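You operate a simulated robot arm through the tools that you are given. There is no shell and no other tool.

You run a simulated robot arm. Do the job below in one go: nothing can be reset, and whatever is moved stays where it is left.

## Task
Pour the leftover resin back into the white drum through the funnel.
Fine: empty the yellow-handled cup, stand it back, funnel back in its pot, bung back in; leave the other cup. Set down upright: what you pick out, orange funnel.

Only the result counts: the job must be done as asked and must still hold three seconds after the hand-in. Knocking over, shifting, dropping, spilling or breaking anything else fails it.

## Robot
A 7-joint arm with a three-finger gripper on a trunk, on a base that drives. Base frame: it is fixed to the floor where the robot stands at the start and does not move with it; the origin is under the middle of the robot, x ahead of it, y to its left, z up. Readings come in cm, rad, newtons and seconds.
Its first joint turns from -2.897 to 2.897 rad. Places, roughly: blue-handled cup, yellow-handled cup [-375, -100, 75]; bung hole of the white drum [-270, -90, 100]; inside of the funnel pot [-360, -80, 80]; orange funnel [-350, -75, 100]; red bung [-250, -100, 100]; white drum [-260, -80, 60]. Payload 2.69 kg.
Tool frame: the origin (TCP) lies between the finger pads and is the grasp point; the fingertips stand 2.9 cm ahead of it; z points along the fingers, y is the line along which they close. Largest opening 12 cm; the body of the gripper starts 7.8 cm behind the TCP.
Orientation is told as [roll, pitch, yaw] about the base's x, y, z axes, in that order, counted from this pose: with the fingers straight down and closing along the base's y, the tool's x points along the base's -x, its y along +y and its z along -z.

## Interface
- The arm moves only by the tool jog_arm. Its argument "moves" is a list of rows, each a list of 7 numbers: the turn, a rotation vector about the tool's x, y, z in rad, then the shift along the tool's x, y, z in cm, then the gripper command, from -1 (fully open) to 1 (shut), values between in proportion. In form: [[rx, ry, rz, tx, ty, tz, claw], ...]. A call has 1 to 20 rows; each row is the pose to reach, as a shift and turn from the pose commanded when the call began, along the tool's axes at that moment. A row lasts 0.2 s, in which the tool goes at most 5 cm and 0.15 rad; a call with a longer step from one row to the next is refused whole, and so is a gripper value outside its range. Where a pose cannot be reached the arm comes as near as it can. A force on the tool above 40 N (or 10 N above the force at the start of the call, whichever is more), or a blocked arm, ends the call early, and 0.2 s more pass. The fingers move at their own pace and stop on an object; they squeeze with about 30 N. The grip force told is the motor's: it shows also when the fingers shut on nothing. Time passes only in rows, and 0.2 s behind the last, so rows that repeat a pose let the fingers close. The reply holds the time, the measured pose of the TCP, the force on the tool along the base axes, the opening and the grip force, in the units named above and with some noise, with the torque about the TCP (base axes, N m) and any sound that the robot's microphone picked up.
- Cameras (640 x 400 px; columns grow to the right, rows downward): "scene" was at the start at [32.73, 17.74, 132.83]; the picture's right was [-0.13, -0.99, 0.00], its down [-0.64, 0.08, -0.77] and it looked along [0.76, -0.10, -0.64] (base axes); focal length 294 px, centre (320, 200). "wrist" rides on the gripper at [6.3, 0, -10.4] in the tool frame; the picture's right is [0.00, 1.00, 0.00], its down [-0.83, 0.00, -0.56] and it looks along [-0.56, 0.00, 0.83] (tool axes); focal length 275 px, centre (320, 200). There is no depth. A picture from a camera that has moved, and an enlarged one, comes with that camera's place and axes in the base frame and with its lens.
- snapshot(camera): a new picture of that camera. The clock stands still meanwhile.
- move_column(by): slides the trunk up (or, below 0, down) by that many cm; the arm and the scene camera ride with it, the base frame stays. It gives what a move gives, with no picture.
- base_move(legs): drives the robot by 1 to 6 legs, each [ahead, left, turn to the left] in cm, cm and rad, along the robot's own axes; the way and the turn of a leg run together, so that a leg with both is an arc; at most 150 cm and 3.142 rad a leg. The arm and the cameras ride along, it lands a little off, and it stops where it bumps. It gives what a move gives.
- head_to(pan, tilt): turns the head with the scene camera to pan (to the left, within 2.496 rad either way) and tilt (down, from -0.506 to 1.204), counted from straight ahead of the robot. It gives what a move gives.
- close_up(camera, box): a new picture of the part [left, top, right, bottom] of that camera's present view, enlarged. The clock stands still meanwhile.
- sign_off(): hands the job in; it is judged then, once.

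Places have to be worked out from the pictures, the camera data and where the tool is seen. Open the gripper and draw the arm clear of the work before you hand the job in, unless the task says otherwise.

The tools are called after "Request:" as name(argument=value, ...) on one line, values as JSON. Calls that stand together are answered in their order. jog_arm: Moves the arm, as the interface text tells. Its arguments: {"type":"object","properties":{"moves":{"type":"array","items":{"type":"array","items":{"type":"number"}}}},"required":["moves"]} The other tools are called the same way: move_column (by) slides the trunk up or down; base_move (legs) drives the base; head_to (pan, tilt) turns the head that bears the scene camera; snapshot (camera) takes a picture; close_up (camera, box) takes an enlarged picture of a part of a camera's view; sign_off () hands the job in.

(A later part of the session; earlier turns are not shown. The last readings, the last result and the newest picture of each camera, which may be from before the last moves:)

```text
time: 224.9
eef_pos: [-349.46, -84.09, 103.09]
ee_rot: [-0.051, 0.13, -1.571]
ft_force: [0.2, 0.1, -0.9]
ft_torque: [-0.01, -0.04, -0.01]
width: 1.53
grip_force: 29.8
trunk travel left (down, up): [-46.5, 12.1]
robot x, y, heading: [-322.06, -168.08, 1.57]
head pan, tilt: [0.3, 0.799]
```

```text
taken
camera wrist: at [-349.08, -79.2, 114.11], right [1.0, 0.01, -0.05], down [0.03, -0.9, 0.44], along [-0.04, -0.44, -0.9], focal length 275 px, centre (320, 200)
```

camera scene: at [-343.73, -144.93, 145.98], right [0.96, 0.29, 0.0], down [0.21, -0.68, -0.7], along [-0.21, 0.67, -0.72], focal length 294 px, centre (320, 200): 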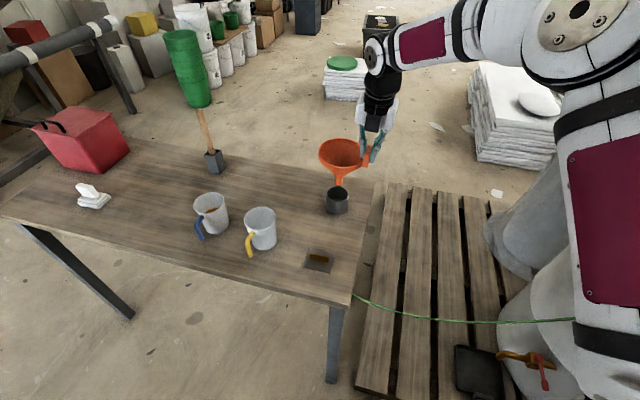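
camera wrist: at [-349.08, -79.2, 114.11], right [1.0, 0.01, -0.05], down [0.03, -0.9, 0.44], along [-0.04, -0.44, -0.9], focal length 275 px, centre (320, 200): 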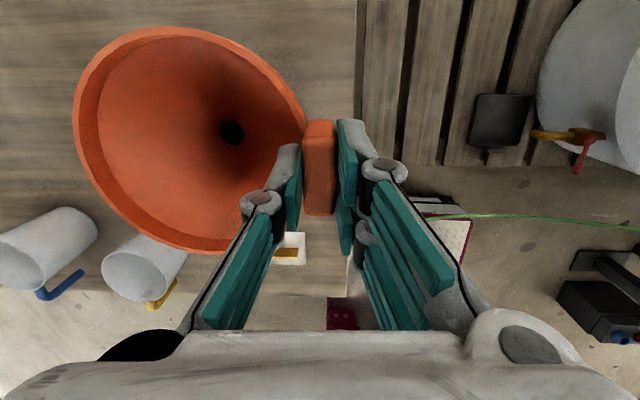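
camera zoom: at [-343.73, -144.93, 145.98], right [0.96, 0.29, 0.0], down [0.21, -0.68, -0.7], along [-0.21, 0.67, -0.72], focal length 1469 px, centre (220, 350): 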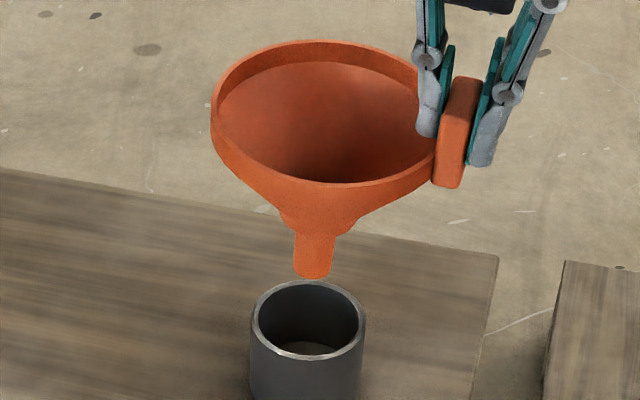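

The spout is aligned over the pot within 0.3 cm. I lower 6 cm and check.

Request:
jog_arm(moves=[[0, 0, 0, -0.2, 0.08, 1.5, 1], [0, 0, 0, -0.4, 0.15, 3, 1], [0, 0, 0, -0.6, 0.23, 4.5, 1], [0, 0, 0, -0.78, 0.3, 5.94, 1], [0, 0, 0, -0.78, 0.3, 5.94, 1]])

Request:
close_up(camera="scene", box=[300, 130, 380, 230])

```text
time: 226.2
eef_pos: [-349.47, -83.98, 96.91]
ee_rot: [-0.05, 0.13, -1.569]
ft_force: [0.5, 0.5, -0.8]
ft_torque: [0.0, -0.01, -0.02]
width: 1.5
grip_force: 30.5
trunk travel left (down, up): [-46.5, 12.1]
robot x, y, heading: [-322.32, -167.91, 1.568]
head pan, tilt: [0.3, 0.799]
```

```text
4.00 times, centred on (340, 180) of scene
camera zoom: at [-343.73, -144.93, 145.97], right [0.96, 0.29, 0.0], down [0.21, -0.69, -0.7], along [-0.21, 0.67, -0.72], focal length 1175 px, centre (240, 280)
```

zoom: 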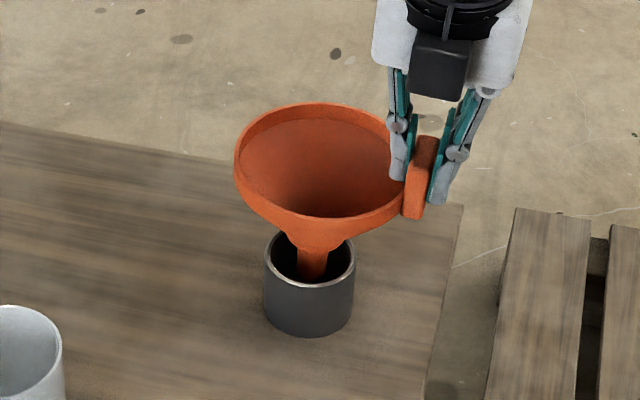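

The spout is in the pot. I lower further in small steps until it seats.

Request:
jog_arm(moves=[[0, 0, 0, -0.12, 0.05, 0.9, 1], [0, 0, 0, -0.24, 0.09, 1.8, 1], [0, 0, 0, -0.3, 0.12, 2.3, 1], [0, 0, 0, -0.36, 0.14, 2.7, 1], [0, 0, 0, -0.36, 0.14, 2.7, 1]])

Request:
close_up(camera="scene", box=[300, 130, 380, 230])

```text
time: 227.3
eef_pos: [-349.42, -84.04, 94.38]
ee_rot: [-0.052, 0.133, -1.569]
ft_force: [5.1, -2.5, 19.1]
ft_torque: [0.26, 1.06, 0.03]
width: 1.65
grip_force: 30.0
trunk travel left (down, up): [-46.5, 12.1]
robot x, y, heading: [-322.0, -168.04, 1.57]
head pan, tilt: [0.3, 0.799]
```

```text
4.00 times, centred on (340, 180) of scene
camera zoom: at [-343.67, -145.03, 146.0], right [0.96, 0.29, 0.0], down [0.21, -0.68, -0.7], along [-0.21, 0.67, -0.72], focal length 1175 px, centre (240, 280)
```

zoom: 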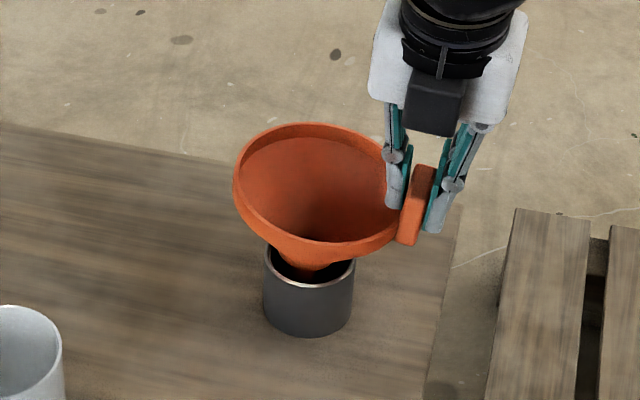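

It has seated (19 N, height matches the original). I ease up 0.3 cm to relieve the load and check that the rim is level before opening.

Request:
jog_arm(moves=[[0, 0, 0, 0.02, -0.01, -0.15, 1], [0, 0, 0, 0.04, -0.015, -0.3, 1], [0, 0, 0, 0.04, -0.015, -0.3, 1]])

Request:
close_up(camera="scene", box=[300, 150, 370, 220])

Request:
snapshot(camera="wrist")

```text
time: 228.2
eef_pos: [-349.57, -84.05, 94.48]
ee_rot: [-0.052, 0.13, -1.567]
ft_force: [-1.1, 1.1, 6.3]
ft_torque: [0.16, 0.64, 0.01]
width: 1.61
grip_force: 29.8
trunk travel left (down, up): [-46.5, 12.1]
robot x, y, heading: [-322.15, -168.35, 1.569]
head pan, tilt: [0.3, 0.799]
```

```text
5.71 times, centred on (335, 185) of scene
camera zoom: at [-343.73, -144.96, 145.98], right [0.96, 0.29, 0.0], down [0.21, -0.69, -0.7], along [-0.21, 0.67, -0.72], focal length 1679 px, centre (234, 286)
```

zoom: 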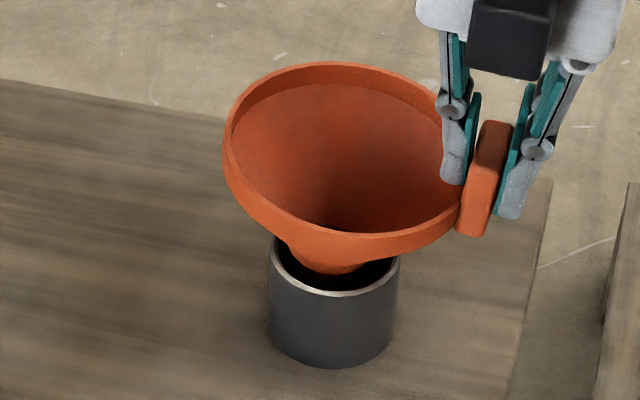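

```text
taken
camera wrist: at [-349.08, -79.29, 105.62], right [1.0, 0.01, -0.05], down [0.03, -0.9, 0.44], along [-0.04, -0.44, -0.89], focal length 275 px, centre (320, 200)
```

wrist: 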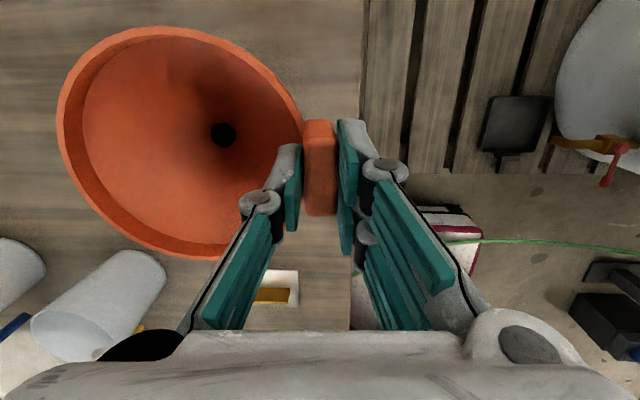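

The tab side got pressed a bit low, tipping the funnel about 0.15 rad in the grip. I lift 1.2 cm and re-measure before correcting.

Request:
jog_arm(moves=[[0, 0, 0, 0.05, -0.02, -0.4, 1], [0, 0, 0, 0.1, -0.04, -0.8, 1], [0, 0, 0, 0.16, -0.06, -1.2, 1], [0, 0, 0, 0.16, -0.06, -1.2, 1]])

Request:
close_up(camera="scene", box=[300, 140, 370, 220])

```text
time: 229.2
eef_pos: [-349.54, -83.97, 95.75]
ee_rot: [-0.051, 0.129, -1.569]
ft_force: [-0.1, 0.0, -0.9]
ft_torque: [0.0, -0.06, 0.03]
width: 1.52
grip_force: 29.9
trunk travel left (down, up): [-46.5, 12.1]
robot x, y, heading: [-321.91, -168.18, 1.567]
head pan, tilt: [0.3, 0.799]
```

```text
5.00 times, centred on (335, 180) of scene
camera zoom: at [-343.73, -144.93, 145.97], right [0.96, 0.29, 0.0], down [0.21, -0.69, -0.7], along [-0.21, 0.67, -0.72], focal length 1469 px, centre (245, 300)
```

zoom: 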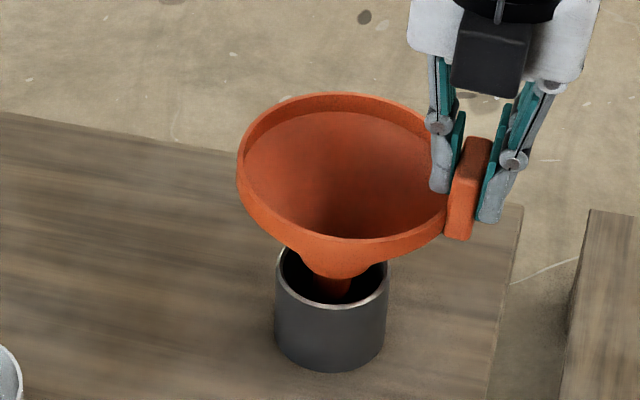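

Only a slight residual tilt (~0.04 rad) remains. I correct it and lower again gently to first contact only.

Request:
jog_arm(moves=[[-0.04, 0, 0, 0, 0, 0, 1], [-0.04, 0, 0, -0.05, 0.02, 0.4, 1], [-0.04, 0, 0, -0.1, 0.04, 0.8, 1], [-0.04, 0, 0, -0.12, 0.05, 0.95, 1], [-0.04, 0, 0, -0.12, 0.05, 0.95, 1]])

Request:
close_up(camera="scene", box=[300, 140, 370, 220])

```text
time: 230.3
eef_pos: [-349.35, -83.98, 94.98]
ee_rot: [-0.011, 0.135, -1.57]
ft_force: [10.1, -3.4, 27.0]
ft_torque: [0.08, 0.45, 0.02]
width: 1.59
grip_force: 30.1
trunk travel left (down, up): [-46.5, 12.1]
robot x, y, heading: [-322.46, -168.31, 1.567]
head pan, tilt: [0.3, 0.799]
```

```text
5.00 times, centred on (335, 180) of scene
camera zoom: at [-343.64, -145.07, 146.02], right [0.96, 0.29, 0.0], down [0.21, -0.68, -0.7], along [-0.21, 0.67, -0.72], focal length 1469 px, centre (245, 300)
```

zoom: 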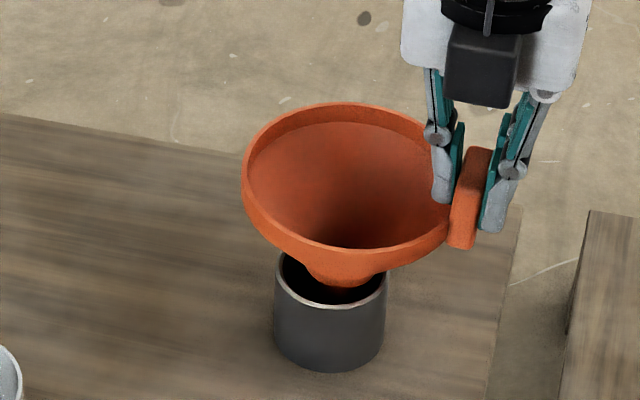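

Comparing with the first pictures, this is the original seated height: the funnel stands on its spout on the pot floor. I ease up about 0.4 cm to just touching and check its uprightness.

Request:
jog_arm(moves=[[0, 0, 0, 0.03, 0, -0.2, 1], [0, 0, 0, 0.05, 0, -0.4, 1], [0, 0, 0, 0.05, 0, -0.4, 1]])

Request:
close_up(camera="scene", box=[300, 140, 370, 220])

Request:
snapshot(camera="wrist")

```text
time: 231.2
eef_pos: [-349.51, -84.26, 94.83]
ee_rot: [-0.01, 0.126, -1.566]
ft_force: [-2.2, -2.8, -2.1]
ft_torque: [-0.3, 0.0, 0.15]
width: 1.54
grip_force: 30.0
trunk travel left (down, up): [-46.5, 12.1]
robot x, y, heading: [-322.01, -168.49, 1.569]
head pan, tilt: [0.3, 0.799]
```

```text
5.00 times, centred on (335, 180) of scene
camera zoom: at [-343.75, -144.93, 145.96], right [0.96, 0.29, 0.0], down [0.21, -0.69, -0.7], along [-0.21, 0.67, -0.72], focal length 1469 px, centre (245, 300)
```

zoom: 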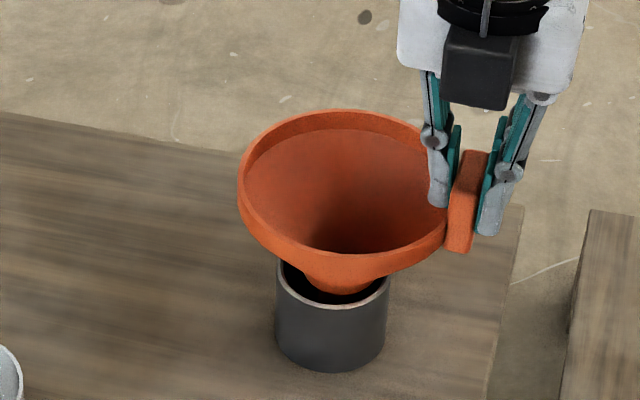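

```text
taken
camera wrist: at [-349.52, -79.34, 106.08], right [1.0, 0.01, -0.01], down [0.01, -0.89, 0.45], along [0.0, -0.45, -0.89], focal length 275 px, centre (320, 200)
```

wrist: 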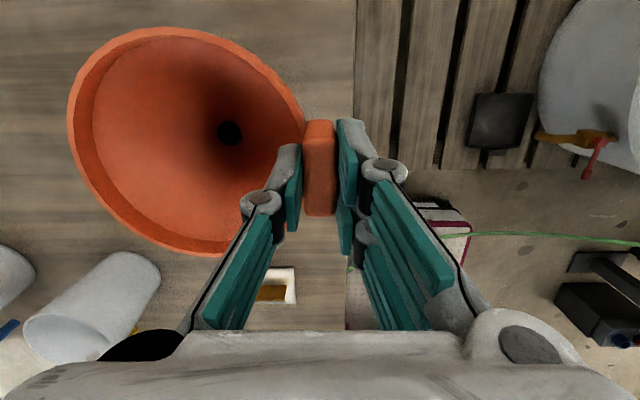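

The contact has eased and the funnel slipped slightly deeper. I lower by 0.3 cm carefully to find the floor.

Request:
jog_arm(moves=[[0, 0, 0, -0.02, 0, 0.15, 1], [0, 0, 0, -0.04, 0, 0.3, 1], [0, 0, 0, -0.04, 0, 0.3, 1]])

Request:
close_up(camera="scene", box=[300, 140, 370, 220])

```text
time: 231.9
eef_pos: [-349.62, -84.13, 94.87]
ee_rot: [-0.011, 0.127, -1.567]
ft_force: [-3.1, -8.8, -0.6]
ft_torque: [-0.69, 0.4, 0.61]
width: 1.55
grip_force: 30.2
trunk travel left (down, up): [-46.5, 12.1]
robot x, y, heading: [-322.19, -168.27, 1.564]
head pan, tilt: [0.3, 0.799]
```

```text
5.00 times, centred on (335, 180) of scene
camera zoom: at [-343.75, -144.97, 145.98], right [0.96, 0.29, 0.0], down [0.21, -0.69, -0.7], along [-0.21, 0.67, -0.72], focal length 1469 px, centre (245, 300)
```

zoom: 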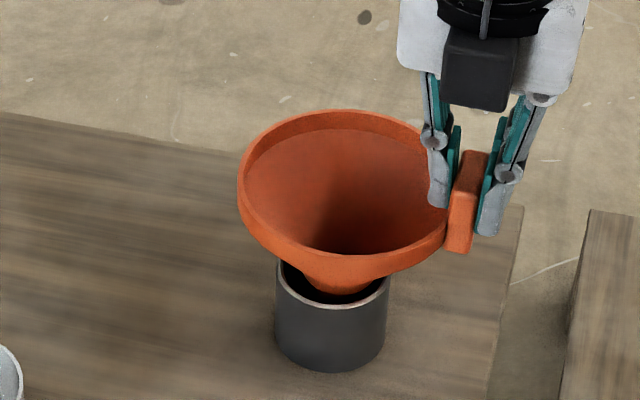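

Forces indicate the collar is catching the pot's north rim; in the picture it sits ~0.5 cm right and up to 1 cm north of the pot's centre. I raise 0.8 cm, shift south 0.6 and west 0.4, and lower again.

Request:
jog_arm(moves=[[0, 0, 0, 0.05, 0, -0.4, 1], [0, 0, 0, 0.1, 0, -0.8, 1], [0, 0, 0, -0.2, -0.2, -0.9, 1], [0, 0, 0, -0.5, -0.4, -0.9, 1], [0, 0, 0, -0.5, -0.4, -0.9, 1]])

Request:
close_up(camera="scene", box=[310, 160, 365, 215])

```text
time: 233.2
eef_pos: [-349.89, -84.73, 95.69]
ee_rot: [-0.012, 0.13, -1.569]
ft_force: [-0.3, 0.7, -0.8]
ft_torque: [-0.02, -0.05, 0.0]
width: 1.54
grip_force: 30.0
trunk travel left (down, up): [-46.5, 12.1]
robot x, y, heading: [-322.42, -168.42, 1.572]
head pan, tilt: [0.3, 0.799]
```

```text
7.27 times, centred on (338, 188) of scene
camera zoom: at [-343.73, -144.93, 145.97], right [0.96, 0.29, 0.0], down [0.21, -0.69, -0.7], along [-0.21, 0.67, -0.72], focal length 2137 px, centre (193, 291)
```

zoom: 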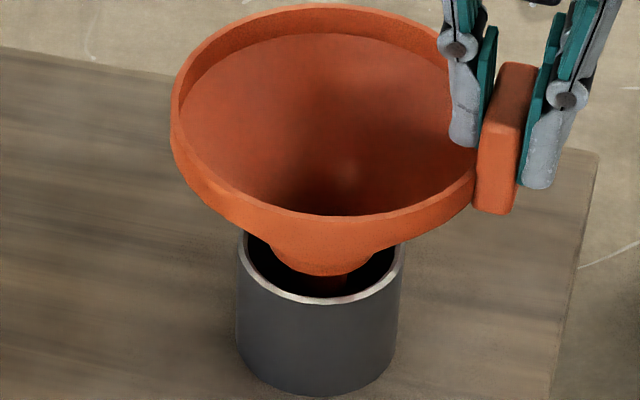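

Now it's centred left-right but about 0.6 cm too far south. I shift north 0.5 and lower in small steps.

Request:
jog_arm(moves=[[0, 0, 0, 0.25, 0, 0, 1], [0, 0, 0, 0.5, 0, 0, 1], [0, 0, 0, 0.45, 0, 0.4, 1], [0, 0, 0, 0.4, 0, 0.8, 1], [0, 0, 0, 0.36, 0, 1.1, 1], [0, 0, 0, 0.36, 0, 1.1, 1]])

Request:
close_up(camera="scene", box=[310, 160, 365, 215])

```text
time: 234.6
eef_pos: [-349.91, -84.15, 94.72]
ee_rot: [-0.013, 0.13, -1.569]
ft_force: [5.8, -0.2, 19.5]
ft_torque: [0.58, 0.98, -0.16]
width: 1.61
grip_force: 30.1
trunk travel left (down, up): [-46.5, 12.1]
robot x, y, heading: [-322.02, -168.31, 1.567]
head pan, tilt: [0.3, 0.799]
```

```text
7.27 times, centred on (338, 188) of scene
camera zoom: at [-343.66, -145.03, 146.01], right [0.96, 0.29, 0.0], down [0.21, -0.68, -0.7], along [-0.21, 0.67, -0.72], focal length 2137 px, centre (193, 291)
```

zoom: 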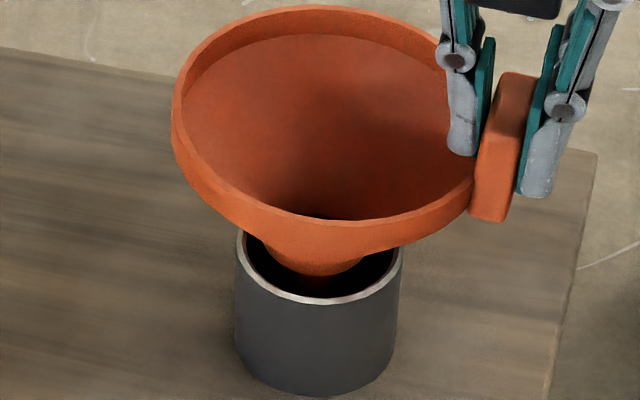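

The contact point works out at the pot rim on the NNW side, so the cone is resting on the rim with a slight lean. I lift 0.6 cm, remove the lean (about 0.045 rad in both directions), re-centre, and look.

Request:
jog_arm(moves=[[0, 0, 0, 0.04, 0, -0.4, 1], [0.02, -0.02, 0, 0.3, 0.2, -0.8, 1], [0.045, -0.045, 0, 0.5, 0.4, -0.9, 1], [0.045, -0.045, 0, 0.5, 0.4, -0.9, 1]])

Request:
close_up(camera="scene", box=[310, 160, 365, 215])

Request:
snapshot(camera="wrist")

```text
time: 235.6
eef_pos: [-349.59, -83.73, 95.48]
ee_rot: [-0.056, 0.085, -1.567]
ft_force: [0.4, 0.6, -0.5]
ft_torque: [-0.01, -0.03, 0.01]
width: 1.49
grip_force: 30.2
trunk travel left (down, up): [-46.5, 12.1]
robot x, y, heading: [-322.18, -168.07, 1.563]
head pan, tilt: [0.3, 0.799]
```

```text
7.27 times, centred on (338, 188) of scene
camera zoom: at [-343.74, -144.93, 145.97], right [0.96, 0.29, 0.0], down [0.21, -0.69, -0.7], along [-0.21, 0.67, -0.72], focal length 2137 px, centre (193, 291)
```

zoom: 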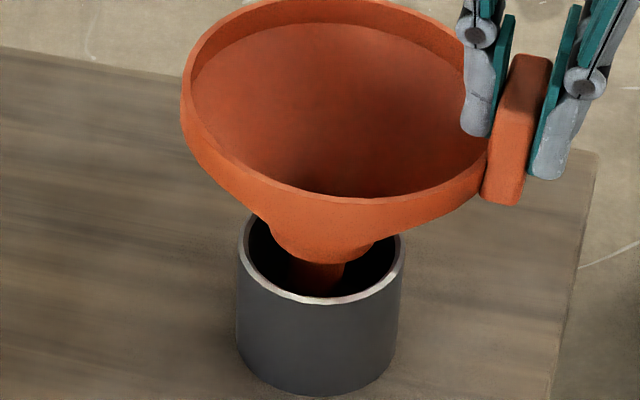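

```text
taken
camera wrist: at [-348.99, -78.46, 106.48], right [1.0, 0.01, -0.06], down [0.04, -0.87, 0.48], along [-0.04, -0.48, -0.87], focal length 275 px, centre (320, 200)
```

wrist: 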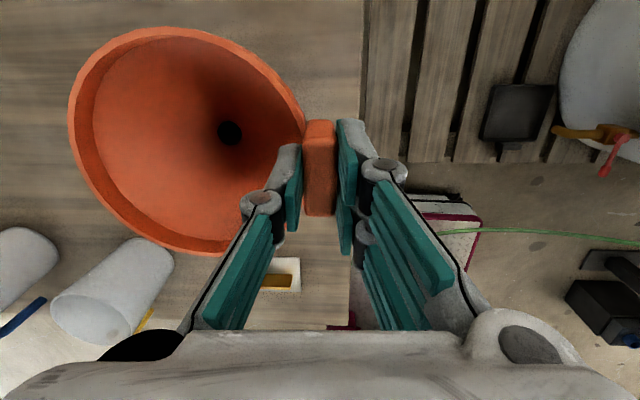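

Laterally I slightly over-corrected; I take back 0.025 rad, shift 0.4 cm south, and lower until light contact.

Request:
jog_arm(moves=[[-0.025, 0, 0, -0.2, 0, 0, 1], [-0.025, 0, 0, -0.4, 0, 0, 1], [-0.025, 0, 0, -0.42, 0.02, 0.3, 1], [-0.025, 0, 0, -0.44, 0.03, 0.5, 1], [-0.025, 0, 0, -0.46, 0.04, 0.7, 1], [-0.025, 0, 0, -0.46, 0.04, 0.7, 1]])

Request:
close_up(camera="scene", box=[305, 150, 365, 215])

```text
time: 236.9
eef_pos: [-349.47, -84.24, 94.87]
ee_rot: [-0.027, 0.084, -1.567]
ft_force: [-0.2, 0.6, 0.0]
ft_torque: [0.04, -0.02, -0.01]
width: 1.55
grip_force: 30.2
trunk travel left (down, up): [-46.5, 12.1]
robot x, y, heading: [-322.11, -168.08, 1.57]
head pan, tilt: [0.3, 0.799]
```

```text
6.15 times, centred on (335, 182) of scene
camera zoom: at [-343.73, -144.93, 145.97], right [0.96, 0.29, 0.0], down [0.21, -0.69, -0.7], along [-0.21, 0.67, -0.72], focal length 1808 px, centre (228, 308)
```

zoom: 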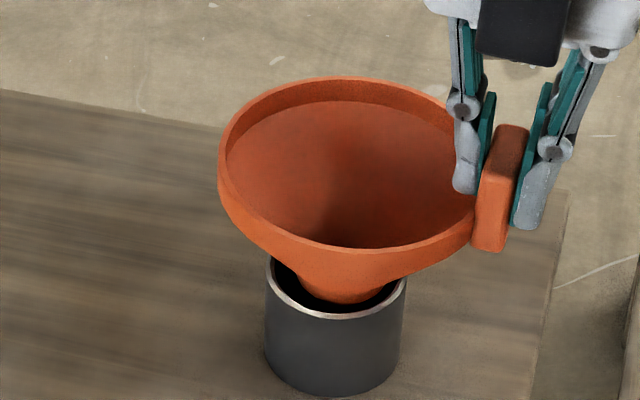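

No contact yet. I continue down 0.6 cm in small steps.

Request:
jog_arm(moves=[[0, 0, 0, -0.02, 0.01, 0.2, 1], [0, 0, 0, -0.03, 0.02, 0.4, 1], [0, 0, 0, -0.04, 0.02, 0.55, 1], [0, 0, 0, -0.04, 0.02, 0.55, 1]])

Request:
close_up(camera="scene", box=[305, 150, 365, 215])

```text
time: 237.9
eef_pos: [-349.42, -84.02, 94.45]
ee_rot: [-0.031, 0.086, -1.566]
ft_force: [1.6, -1.1, 7.7]
ft_torque: [-0.05, 0.2, -0.01]
width: 1.52
grip_force: 30.4
trunk travel left (down, up): [-46.5, 12.1]
robot x, y, heading: [-322.28, -168.7, 1.574]
head pan, tilt: [0.3, 0.799]
```

```text
6.15 times, centred on (335, 182) of scene
camera zoom: at [-343.71, -144.97, 145.99], right [0.96, 0.29, 0.0], down [0.21, -0.69, -0.7], along [-0.21, 0.67, -0.72], focal length 1808 px, centre (228, 308)
```

zoom: 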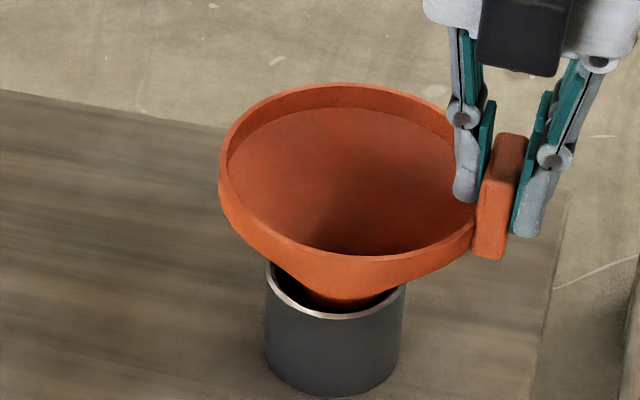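

Balanced contact now (7.7 N near the axis). I ease 0.1 cm and open the fingers slowly.

Request:
jog_arm(moves=[[0, 0, 0, 0, 0, -0.1, 1], [0, 0, 0, 0, 0, -0.1, 0.85], [0, 0, 0, 0, 0, -0.1, 0.7], [0, 0, 0, 0, 0, -0.1, 0.6], [0, 0, 0, 0, 0, -0.1, 0.5], [0, 0, 0, 0, 0, -0.1, 0.4], [0, 0, 0, 0, 0, -0.1, 0.4]])

Request:
close_up(camera="scene", box=[305, 150, 365, 215])

Request:
snapshot(camera="wrist")

```text
time: 239.6
eef_pos: [-349.5, -84.22, 94.33]
ee_rot: [-0.03, 0.086, -1.567]
ft_force: [0.9, 1.0, 0.0]
ft_torque: [0.01, -0.01, -0.03]
width: 3.61
grip_force: 0.0
trunk travel left (down, up): [-46.5, 12.1]
robot x, y, heading: [-322.25, -168.17, 1.567]
head pan, tilt: [0.3, 0.799]
```

```text
6.15 times, centred on (335, 182) of scene
camera zoom: at [-343.73, -144.93, 145.97], right [0.96, 0.29, 0.0], down [0.21, -0.69, -0.7], along [-0.21, 0.67, -0.72], focal length 1808 px, centre (228, 308)
```

zoom: 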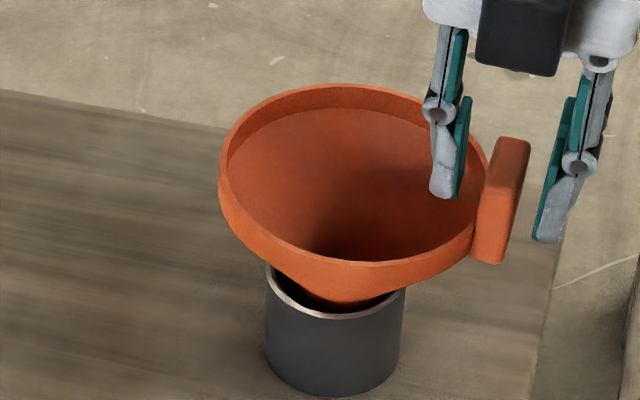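

```text
taken
camera wrist: at [-349.2, -78.83, 105.36], right [1.0, 0.01, -0.03], down [0.02, -0.88, 0.48], along [-0.02, -0.48, -0.88], focal length 275 px, centre (320, 200)
```

wrist: 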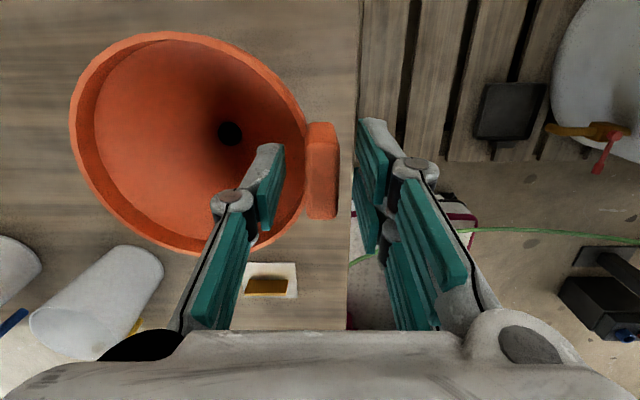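

Released; the funnel stays in its pot. I withdraw upward and check its uprightness.

Request:
jog_arm(moves=[[0, 0, 0, 0, 0, -1, 0.4], [0, 0, 0, 0, 0, -3, 0.4], [0, 0, 0, 0, 0, -6, 0.4], [0, 0, 0, 0, 0, -10, 0.4], [0, 0, 0, 0, 0, -14, 0.4], [0, 0, 0, 0, 0, -16, 0.4], [0, 0, 0, 0, 0, -16, 0.4]])

Request:
close_up(camera="scene", box=[305, 150, 365, 215])

Request:
snapshot(camera="wrist")

Request:
close_up(camera="wrist", box=[160, 0, 360, 160])

```text
time: 241.2
eef_pos: [-348.99, -85.49, 110.34]
ee_rot: [-0.03, 0.085, -1.567]
ft_force: [0.1, 0.1, -0.6]
ft_torque: [0.0, 0.02, -0.02]
width: 3.58
grip_force: 0.2
trunk travel left (down, up): [-46.5, 12.1]
robot x, y, heading: [-322.12, -167.84, 1.568]
head pan, tilt: [0.3, 0.799]
```

```text
6.15 times, centred on (335, 182) of scene
camera zoom: at [-343.73, -144.93, 145.97], right [0.96, 0.29, 0.0], down [0.21, -0.69, -0.7], along [-0.21, 0.67, -0.72], focal length 1808 px, centre (228, 308)
```

zoom: 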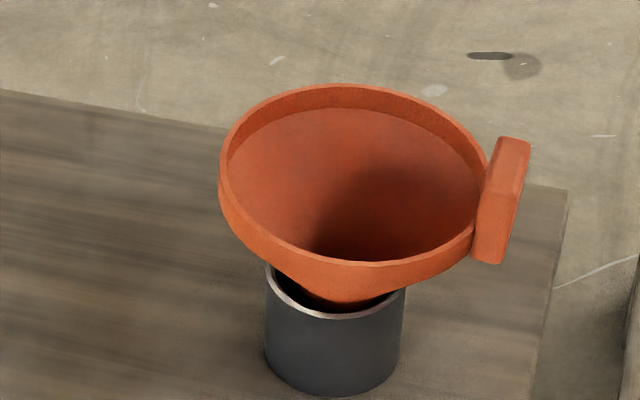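

```text
taken
camera wrist: at [-348.75, -80.22, 121.3], right [1.0, 0.01, -0.03], down [0.02, -0.88, 0.48], along [-0.02, -0.48, -0.88], focal length 275 px, centre (320, 200)
```

wrist: 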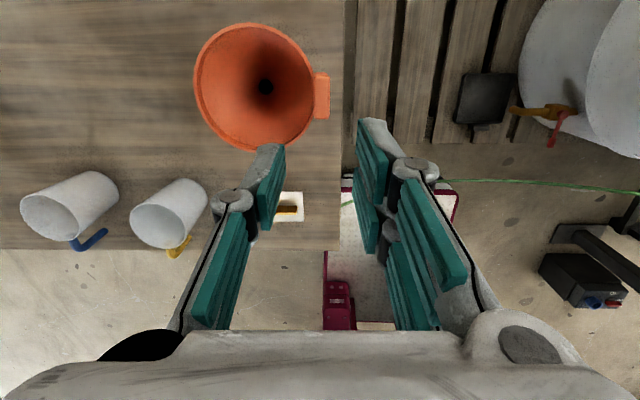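

```text
2.50 times, centred on (260, 80) of wrist
camera zoom: at [-348.75, -80.22, 121.3], right [1.0, 0.01, -0.03], down [0.02, -0.88, 0.48], along [-0.02, -0.48, -0.88], focal length 688 px, centre (470, 500)
```

zoom: 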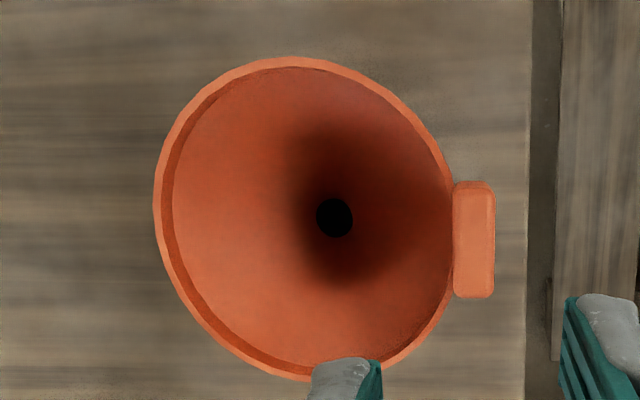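

The funnel stands upright in its pot again (rim aspect matches level within ~0.02 rad). Next is the bung: I level the tool, drive to the drum position and unwind the wrist.

Request:
jog_arm(moves=[[-0.03, -0.085, 0, 0, 0, -1, 0.2], [-0.03, -0.085, 0, 0, 0, -2, 0], [-0.03, -0.085, 0, 0, 0, -2, 0]])

Request:
base_move(legs=[[0, -22, 0]])

Request:
jog_arm(moves=[[0, 0, 0.14, 0, 0, -1, 0], [0, 0, 0.28, 0, 0, -2, 0], [0, 0, 0.42, 0, 0, -3, 0], [0, 0, 0.56, 0, 0, -4, 0], [0, 0, 0.7, 0, 0, -5, 0], [0, 0, 0.84, 0, 0, -6, 0], [0, 0, 0.98, 0, 0, -7, 0], [0, 0, 1.12, 0, 0, -8, 0], [0, 0, 1.26, 0, 0, -9, 0], [0, 0, 1.4, 0, 0, -10, 0], [0, 0, 1.54, 0, 0, -11, 0], [0, 0, 1.68, 0, 0, -12, 0], [0, 0, 1.82, 0, 0, -12, 0], [0, 0, 1.96, 0, 0, -12, 0], [0, 0, 2.1, 0, 0, -12, 0], [0, 0, 2.24, 0, 0, -12, 0], [0, 0, 2.38, 0, 0, -12, 0], [0, 0, 2.52, 0, 0, -12, 0], [0, 0, 2.66, 0, 0, -12, 0], [0, 0, 2.8, 0, 0, -12, 0]])

Request:
head_to(pan=-0.5, tilt=0.6)

Request:
snapshot(camera="scene")

```text
time: 241.9
eef_pos: [-348.99, -85.68, 112.25]
ee_rot: [-0.001, -0.002, -1.565]
ft_force: [0.6, -0.8, 0.4]
ft_torque: [0.03, 0.01, 0.01]
width: 6.03
grip_force: 0.1
trunk travel left (down, up): [-46.5, 12.1]
robot x, y, heading: [-321.93, -168.23, 1.567]
head pan, tilt: [0.3, 0.799]
```

```text
time: 243.6
eef_pos: [-327.11, -85.72, 112.28]
ee_rot: [-0.001, -0.001, -1.563]
ft_force: [0.2, -0.1, 0.1]
ft_torque: [0.01, -0.01, -0.03]
width: 5.98
grip_force: 0.0
trunk travel left (down, up): [-46.5, 12.1]
robot x, y, heading: [-300.16, -168.29, 1.572]
head pan, tilt: [0.3, 0.799]
```

```text
time: 247.8
eef_pos: [-327.14, -85.72, 124.23]
ee_rot: [0.001, 0.001, 1.916]
ft_force: [-1.0, -0.2, 0.6]
ft_torque: [-0.03, -0.03, 0.01]
width: 5.99
grip_force: 0.0
trunk travel left (down, up): [-46.5, 12.1]
robot x, y, heading: [-300.66, -168.44, 1.572]
head pan, tilt: [0.3, 0.799]
```

```text
time: 249.0
eef_pos: [-327.11, -85.71, 124.28]
ee_rot: [0.001, -0.001, 1.919]
ft_force: [0.6, 0.1, 0.4]
ft_torque: [0.0, 0.0, -0.01]
width: 6.01
grip_force: 0.0
trunk travel left (down, up): [-46.5, 12.1]
robot x, y, heading: [-299.91, -168.39, 1.571]
head pan, tilt: [-0.499, 0.6]
```

```text
taken
camera scene: at [-315.22, -144.92, 147.66], right [0.88, -0.48, 0.0], down [-0.27, -0.5, -0.82], along [0.39, 0.72, -0.57], focal length 294 px, centre (320, 200)
```

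scene: 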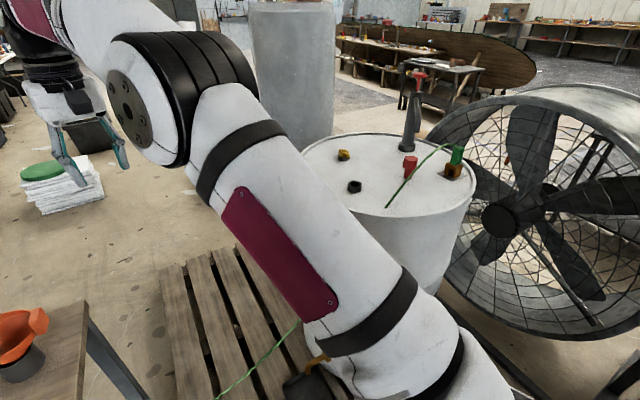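

The bung, ring and cable are all clearly visible. I turn the wrist on to yaw ≈ -0.35 while moving to a hover point west of the ring.

Request:
jog_arm(moves=[[0, 0, 0.142, 0.79, -2.51, 0, 0], [0, 0, 0.284, 1.58, -5.01, 0, 0], [0, 0, 0.426, 2.36, -7.52, 0, 0], [0, 0, 0.568, 3.15, -10.03, 0, 0], [0, 0, 0.71, 3.94, -12.53, 0, 0], [0, 0, 0.851, 4.73, -15.04, 0, 0], [0, 0, 0.993, 5.51, -17.55, 0, 0], [0, 0, 1.135, 6.3, -20.05, 0, 0], [0, 0, 1.277, 7.09, -22.56, 0, 0], [0, 0, 1.419, 7.88, -25.07, 0, 0], [0, 0, 1.561, 8.66, -27.57, 0, 0], [0, 0, 1.703, 9.45, -30.08, 0, 0], [0, 0, 1.845, 10.24, -32.58, 0, 0], [0, 0, 1.986, 11.03, -35.09, 0, 0], [0, 0, 2.128, 11.81, -37.6, 0, 0], [0, 0, 2.27, 12.6, -40.1, 0, 0], [0, 0, 2.27, 12.6, -40.1, 0, 0]])

Request:
snapshot(camera="scene")

Request:
snapshot(camera="wrist")

```text
time: 252.6
eef_pos: [-285.03, -83.78, 124.25]
ee_rot: [-0.001, -0.002, -0.353]
ft_force: [1.1, -0.1, 0.0]
ft_torque: [-0.01, 0.0, -0.03]
width: 6.0
grip_force: 0.0
trunk travel left (down, up): [-46.5, 12.1]
robot x, y, heading: [-299.98, -168.26, 1.57]
head pan, tilt: [-0.499, 0.6]
```

```text
taken
camera scene: at [-315.21, -144.92, 147.66], right [0.88, -0.48, 0.0], down [-0.27, -0.5, -0.83], along [0.4, 0.72, -0.56], focal length 294 px, centre (320, 200)
```

scene: 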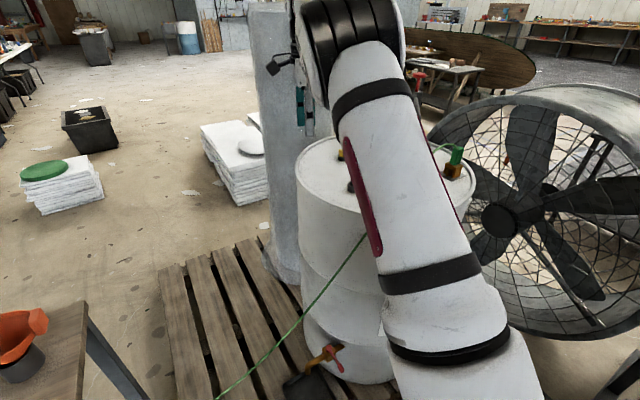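

```text
taken
camera wrist: at [-291.0, -81.77, 134.72], right [0.34, 0.94, 0.0], down [0.78, -0.28, 0.56], along [0.52, -0.19, -0.83], focal length 275 px, centre (320, 200)
```

wrist: 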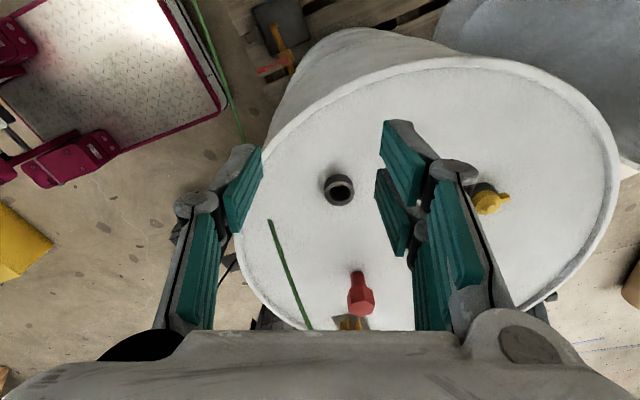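

Great view of the ring, bung and cable from above. I zoom on them for precise positions.

Request:
close_up(camera="wrist", box=[240, 160, 400, 330])

```text
2.35 times, centred on (320, 245) of wrist
camera zoom: at [-291.0, -81.77, 134.72], right [0.34, 0.94, 0.0], down [0.78, -0.28, 0.56], along [0.52, -0.19, -0.83], focal length 648 px, centre (320, 94)
```

zoom: 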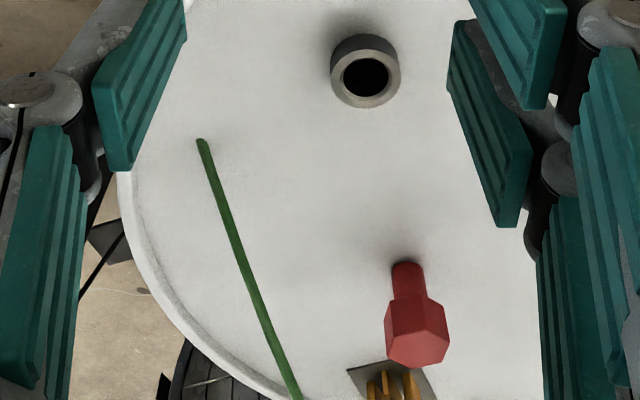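

Bung centre ≈(-253.9,-88.6), head z ≈105–108.7; cable enters the drum top at (-269,-98) and arches to z 114. I tilt the tool 0.7 rad (pointing ESE-down) and go to a pre-grip point 12 cm back along that axis.

Request:
jog_arm(moves=[[0, -0.1, 0, -2.5, 0.7, 0.5, 0], [0, -0.2, 0, -5.5, 1.5, 1.2, 0], [0, -0.3, 0, -9, 2.4, 2.2, -0.05], [0, -0.4, 0, -12.5, 3.4, 3.4, -0.07], [0, -0.5, 0, -16, 4.3, 4.8, -0.07], [0, -0.6, 0, -19.5, 5.3, 6.3, -0.07], [0, -0.7, 0, -23.2, 6.25, 8.15, -0.07], [0, -0.7, 0, -23.2, 6.25, 8.15, -0.07]])

Request:
snapshot(camera="wrist")

Request:
snapshot(camera="scene")

Request:
close_up(camera="scene", box=[330, 80, 490, 220])

```text
time: 254.4
eef_pos: [-261.05, -85.82, 116.28]
ee_rot: [-0.001, -0.702, -0.351]
ft_force: [-0.1, 0.6, -1.1]
ft_torque: [0.01, -0.02, -0.01]
width: 6.38
grip_force: 0.0
trunk travel left (down, up): [-46.5, 12.1]
robot x, y, heading: [-300.53, -168.48, 1.569]
head pan, tilt: [-0.499, 0.6]
```

```text
taken
camera wrist: at [-271.96, -82.01, 120.1], right [0.34, 0.94, 0.0], down [0.26, -0.09, 0.96], along [0.9, -0.33, -0.28], focal length 275 px, centre (320, 200)
```

wrist: 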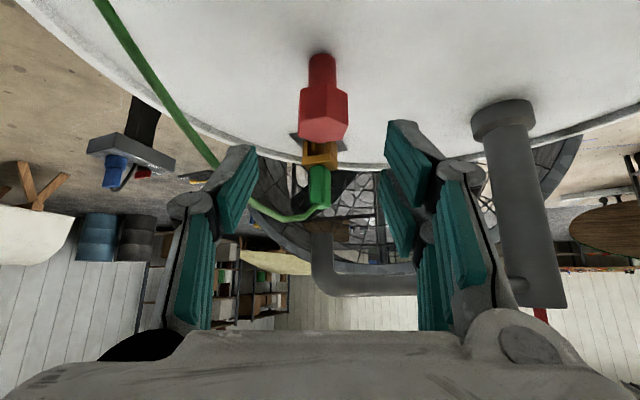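

```text
taken
camera scene: at [-315.2, -144.92, 147.66], right [0.88, -0.48, 0.0], down [-0.27, -0.5, -0.83], along [0.4, 0.72, -0.56], focal length 294 px, centre (320, 200)
```

scene: 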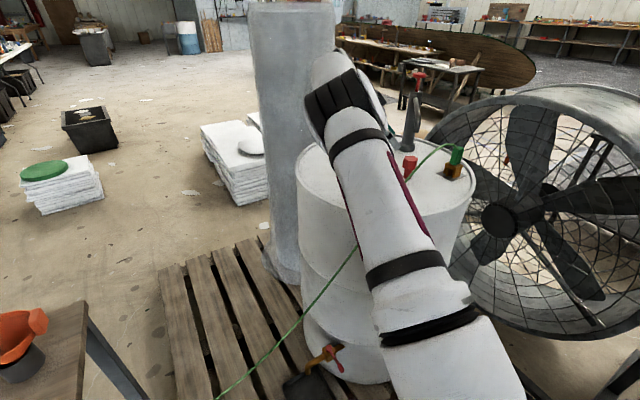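

```text
2.86 times, centred on (410, 150) of scene
camera zoom: at [-315.2, -144.92, 147.66], right [0.88, -0.48, 0.0], down [-0.27, -0.5, -0.83], along [0.4, 0.72, -0.56], focal length 840 px, centre (63, 343)
```

zoom: 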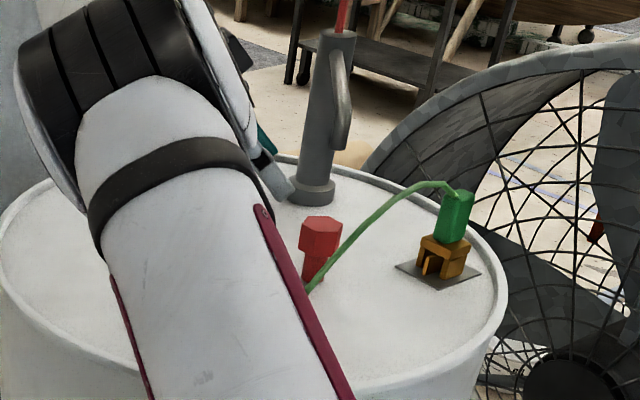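

The bung is centred between the open fingers and the spout tip stays ~6 cm off the tool axis. I advance 8 cm along the axis and look again.

Request:
jog_arm(moves=[[0, 0, 0, 0, 0.1, 2, -0.07], [0, 0, 0, 0, 0.1, 4, -0.07], [0, 0, 0, 0, 0.15, 6, -0.07], [0, 0, 0, 0, 0.15, 8, -0.07], [0, 0, 0, 0, 0.15, 8, -0.07]])

Request:
snapshot(camera="wrist")

Request:
close_up(camera="scene", box=[330, 80, 490, 220])

```text
time: 255.6
eef_pos: [-256.26, -87.59, 109.98]
ee_rot: [-0.001, -0.699, -0.351]
ft_force: [1.1, 0.0, -0.6]
ft_torque: [-0.02, 0.01, 0.01]
width: 6.41
grip_force: 0.0
trunk travel left (down, up): [-46.5, 12.1]
robot x, y, heading: [-300.39, -168.03, 1.572]
head pan, tilt: [-0.499, 0.6]
```

```text
taken
camera wrist: at [-267.11, -83.76, 113.95], right [0.34, 0.94, 0.0], down [0.26, -0.09, 0.96], along [0.9, -0.33, -0.28], focal length 275 px, centre (320, 200)
```

wrist: 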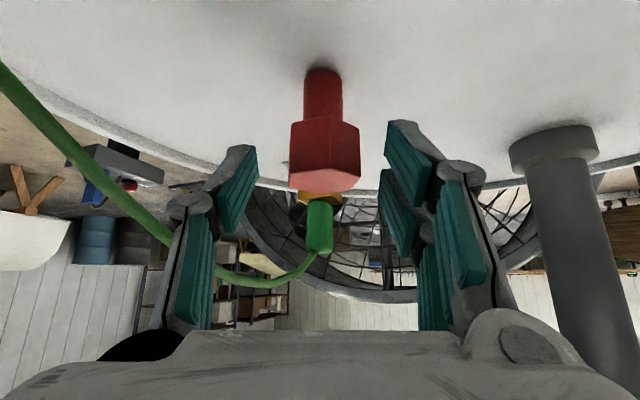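

```text
2.86 times, centred on (410, 150) of scene
camera zoom: at [-315.2, -144.92, 147.66], right [0.88, -0.48, 0.0], down [-0.27, -0.5, -0.83], along [0.4, 0.72, -0.56], focal length 840 px, centre (63, 343)
```

zoom: 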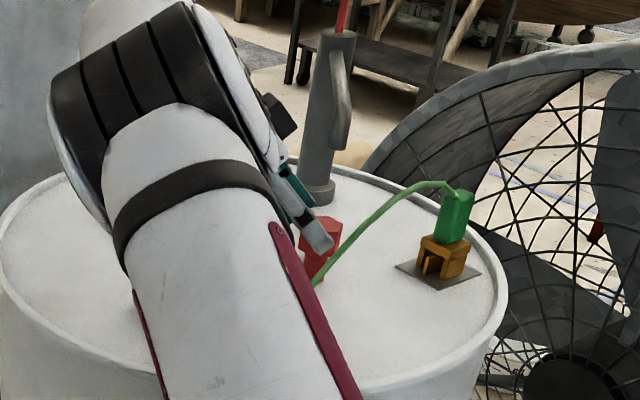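

Clearances hold. I advance the last 4 cm and close on the head.

Request:
jog_arm(moves=[[0, 0, 0, 0, 0.15, 1.5, -0.07], [0, 0, 0, 0, 0.2, 3, -0.07], [0, 0, 0, 0, 0.2, 4, -0.07], [0, 0, 0, 0, 0.2, 4, -0.07]])

Request:
snapshot(camera="wrist")

Request:
jog_arm(moves=[[0, 0, 0, 0, 0, 0, 0.1], [0, 0, 0, 0, 0, 0, 0.2], [0, 0, 0, 0, 0, 0, 0.3], [0, 0, 0, 0, 0, 0, 0.5], [0, 0, 0, 0, 0, 0, 1], [0, 0, 0, 0, 0, 0, 1], [0, 0, 0, 0, 0, 0, 1]])

Request:
snapshot(camera="wrist")

Request:
close_up(camera="scene", box=[360, 110, 470, 200])

```text
time: 256.6
eef_pos: [-253.79, -88.21, 106.97]
ee_rot: [0.001, -0.7, -0.35]
ft_force: [0.5, -0.1, 0.2]
ft_torque: [-0.03, -0.04, 0.0]
width: 6.42
grip_force: 0.1
trunk travel left (down, up): [-46.5, 12.1]
robot x, y, heading: [-300.16, -168.2, 1.57]
head pan, tilt: [-0.499, 0.6]
```

```text
taken
camera wrist: at [-264.63, -84.45, 110.83], right [0.34, 0.94, 0.0], down [0.26, -0.09, 0.96], along [0.9, -0.33, -0.28], focal length 275 px, centre (320, 200)
```

wrist: 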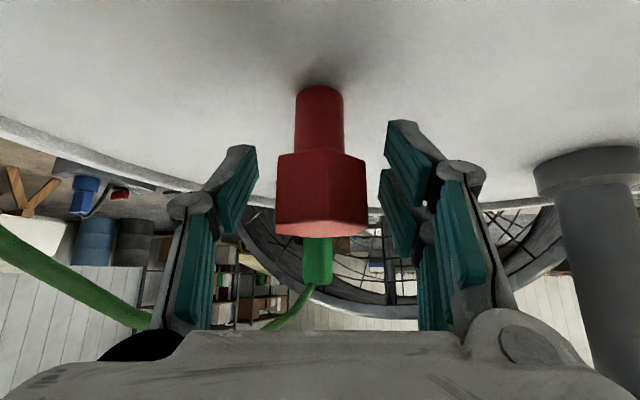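

```text
time: 258.2
eef_pos: [-253.79, -88.33, 107.02]
ee_rot: [0.0, -0.7, -0.352]
ft_force: [-0.1, 0.0, 1.9]
ft_torque: [-0.04, -0.01, -0.03]
width: 3.6
grip_force: 29.6
trunk travel left (down, up): [-46.5, 12.1]
robot x, y, heading: [-300.39, -168.32, 1.573]
head pan, tilt: [-0.499, 0.6]
```

```text
taken
camera wrist: at [-264.64, -84.44, 110.86], right [0.34, 0.94, 0.0], down [0.26, -0.09, 0.96], along [0.9, -0.33, -0.28], focal length 275 px, centre (320, 200)
```

wrist: 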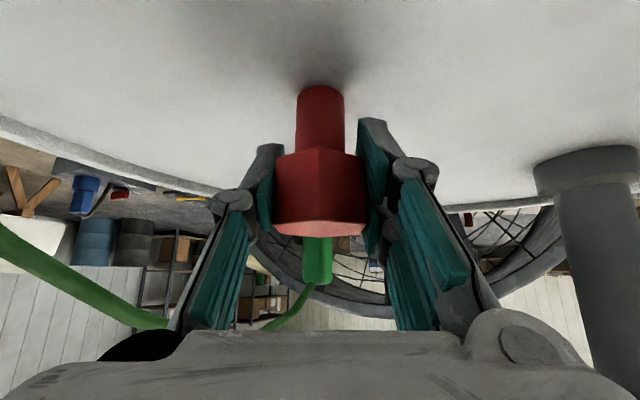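

```text
4.44 times, centred on (415, 155) of scene
camera zoom: at [-315.2, -144.93, 147.66], right [0.88, -0.48, 0.0], down [-0.27, -0.5, -0.83], along [0.4, 0.72, -0.56], focal length 1306 px, centre (-102, 400)
```

zoom: 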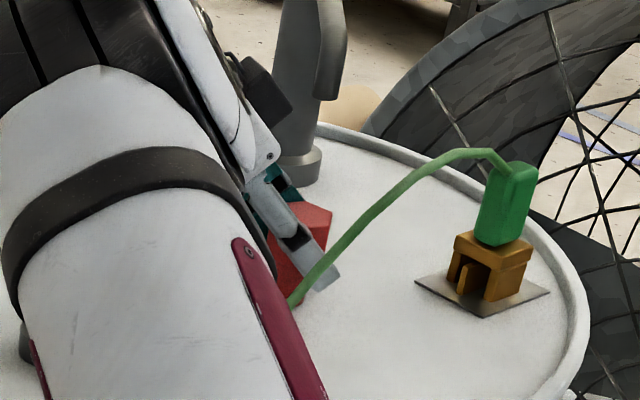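

Gripped on the hex flats (3.6 cm), bung upright. I lift 2 cm first, then back away WNW to above the ring.

Request:
jog_arm(moves=[[0, 0, 0, -0.2, 0, -0.23, 1], [0, 0, 0, -0.65, 0, -0.77, 1], [0, 0, 0, -1.29, 0, -1.53, 1], [0, 0, 0, 0.4, -0.6, -3.2, 1], [0, 0, 0, 2.5, -1.2, -5.3, 1], [0, 0, 0, 4.7, -1.9, -7.5, 1], [0, 0, 0, 7, -2.6, -9.8, 1], [0, 0, 0, 9.3, -3.3, -12, 1], [0, 0, 0, 11, -3.8, -13.8, 1], [0, 0, 0, 11.51, -3.96, -14.27, 1], [0, 0, 0, 11.51, -3.96, -14.27, 1]])

Request:
snapshot(camera="wrist")

Request:
snapshot(camera="scene")

Request:
close_up(camera="scene", box=[320, 130, 420, 220])

```text
time: 260.6
eef_pos: [-272.1, -85.88, 110.7]
ee_rot: [-0.001, -0.699, -0.351]
ft_force: [0.1, 0.1, -0.8]
ft_torque: [-0.01, 0.0, -0.01]
width: 3.62
grip_force: 29.8
trunk travel left (down, up): [-46.5, 12.1]
robot x, y, heading: [-300.15, -168.26, 1.572]
head pan, tilt: [-0.499, 0.6]
```

```text
taken
camera wrist: at [-282.83, -82.02, 114.49], right [0.34, 0.94, 0.0], down [0.26, -0.09, 0.96], along [0.9, -0.33, -0.28], focal length 275 px, centre (320, 200)
```

wrist: 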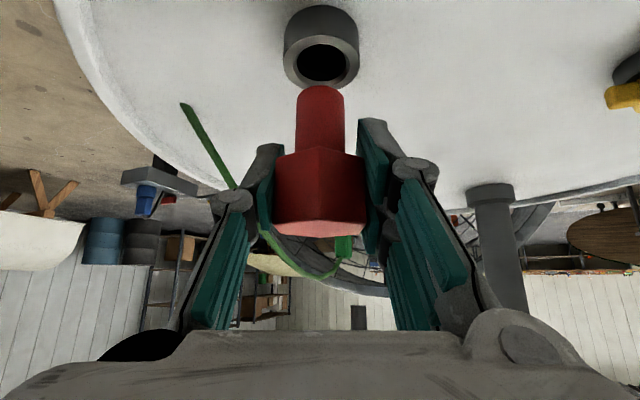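

```text
taken
camera scene: at [-315.21, -144.92, 147.66], right [0.88, -0.48, 0.0], down [-0.27, -0.5, -0.83], along [0.4, 0.72, -0.56], focal length 294 px, centre (320, 200)
```

scene: 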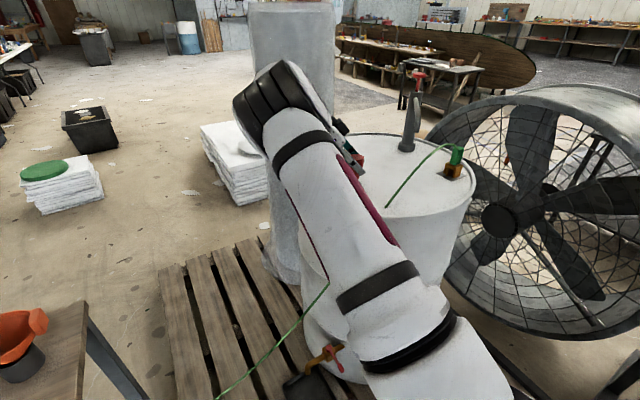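

```text
4.44 times, centred on (370, 175) of scene
camera zoom: at [-315.21, -144.92, 147.66], right [0.88, -0.48, 0.0], down [-0.27, -0.5, -0.83], along [0.4, 0.72, -0.56], focal length 1306 px, centre (98, 311)
```

zoom: 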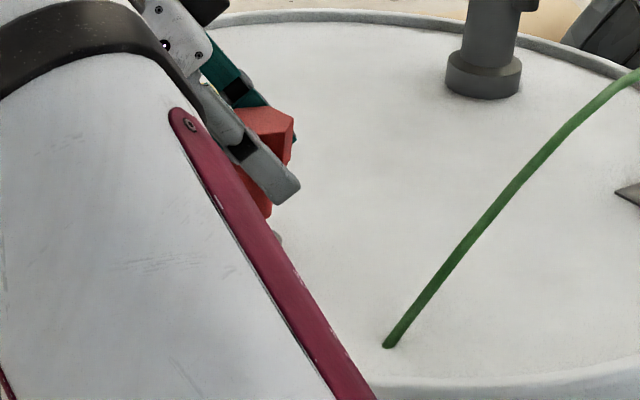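

The wrist camera now sees plug and ring together. I zoom to measure alignment.

Request:
close_up(camera="wrist", box=[260, 0, 380, 120])

```text
3.33 times, centred on (320, 60) of wrist
camera zoom: at [-282.83, -82.02, 114.49], right [0.34, 0.94, 0.0], down [0.26, -0.09, 0.96], along [0.9, -0.33, -0.28], focal length 918 px, centre (320, 667)
```

zoom: 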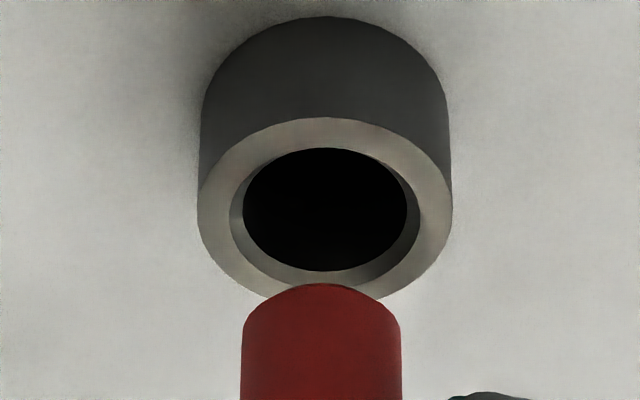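

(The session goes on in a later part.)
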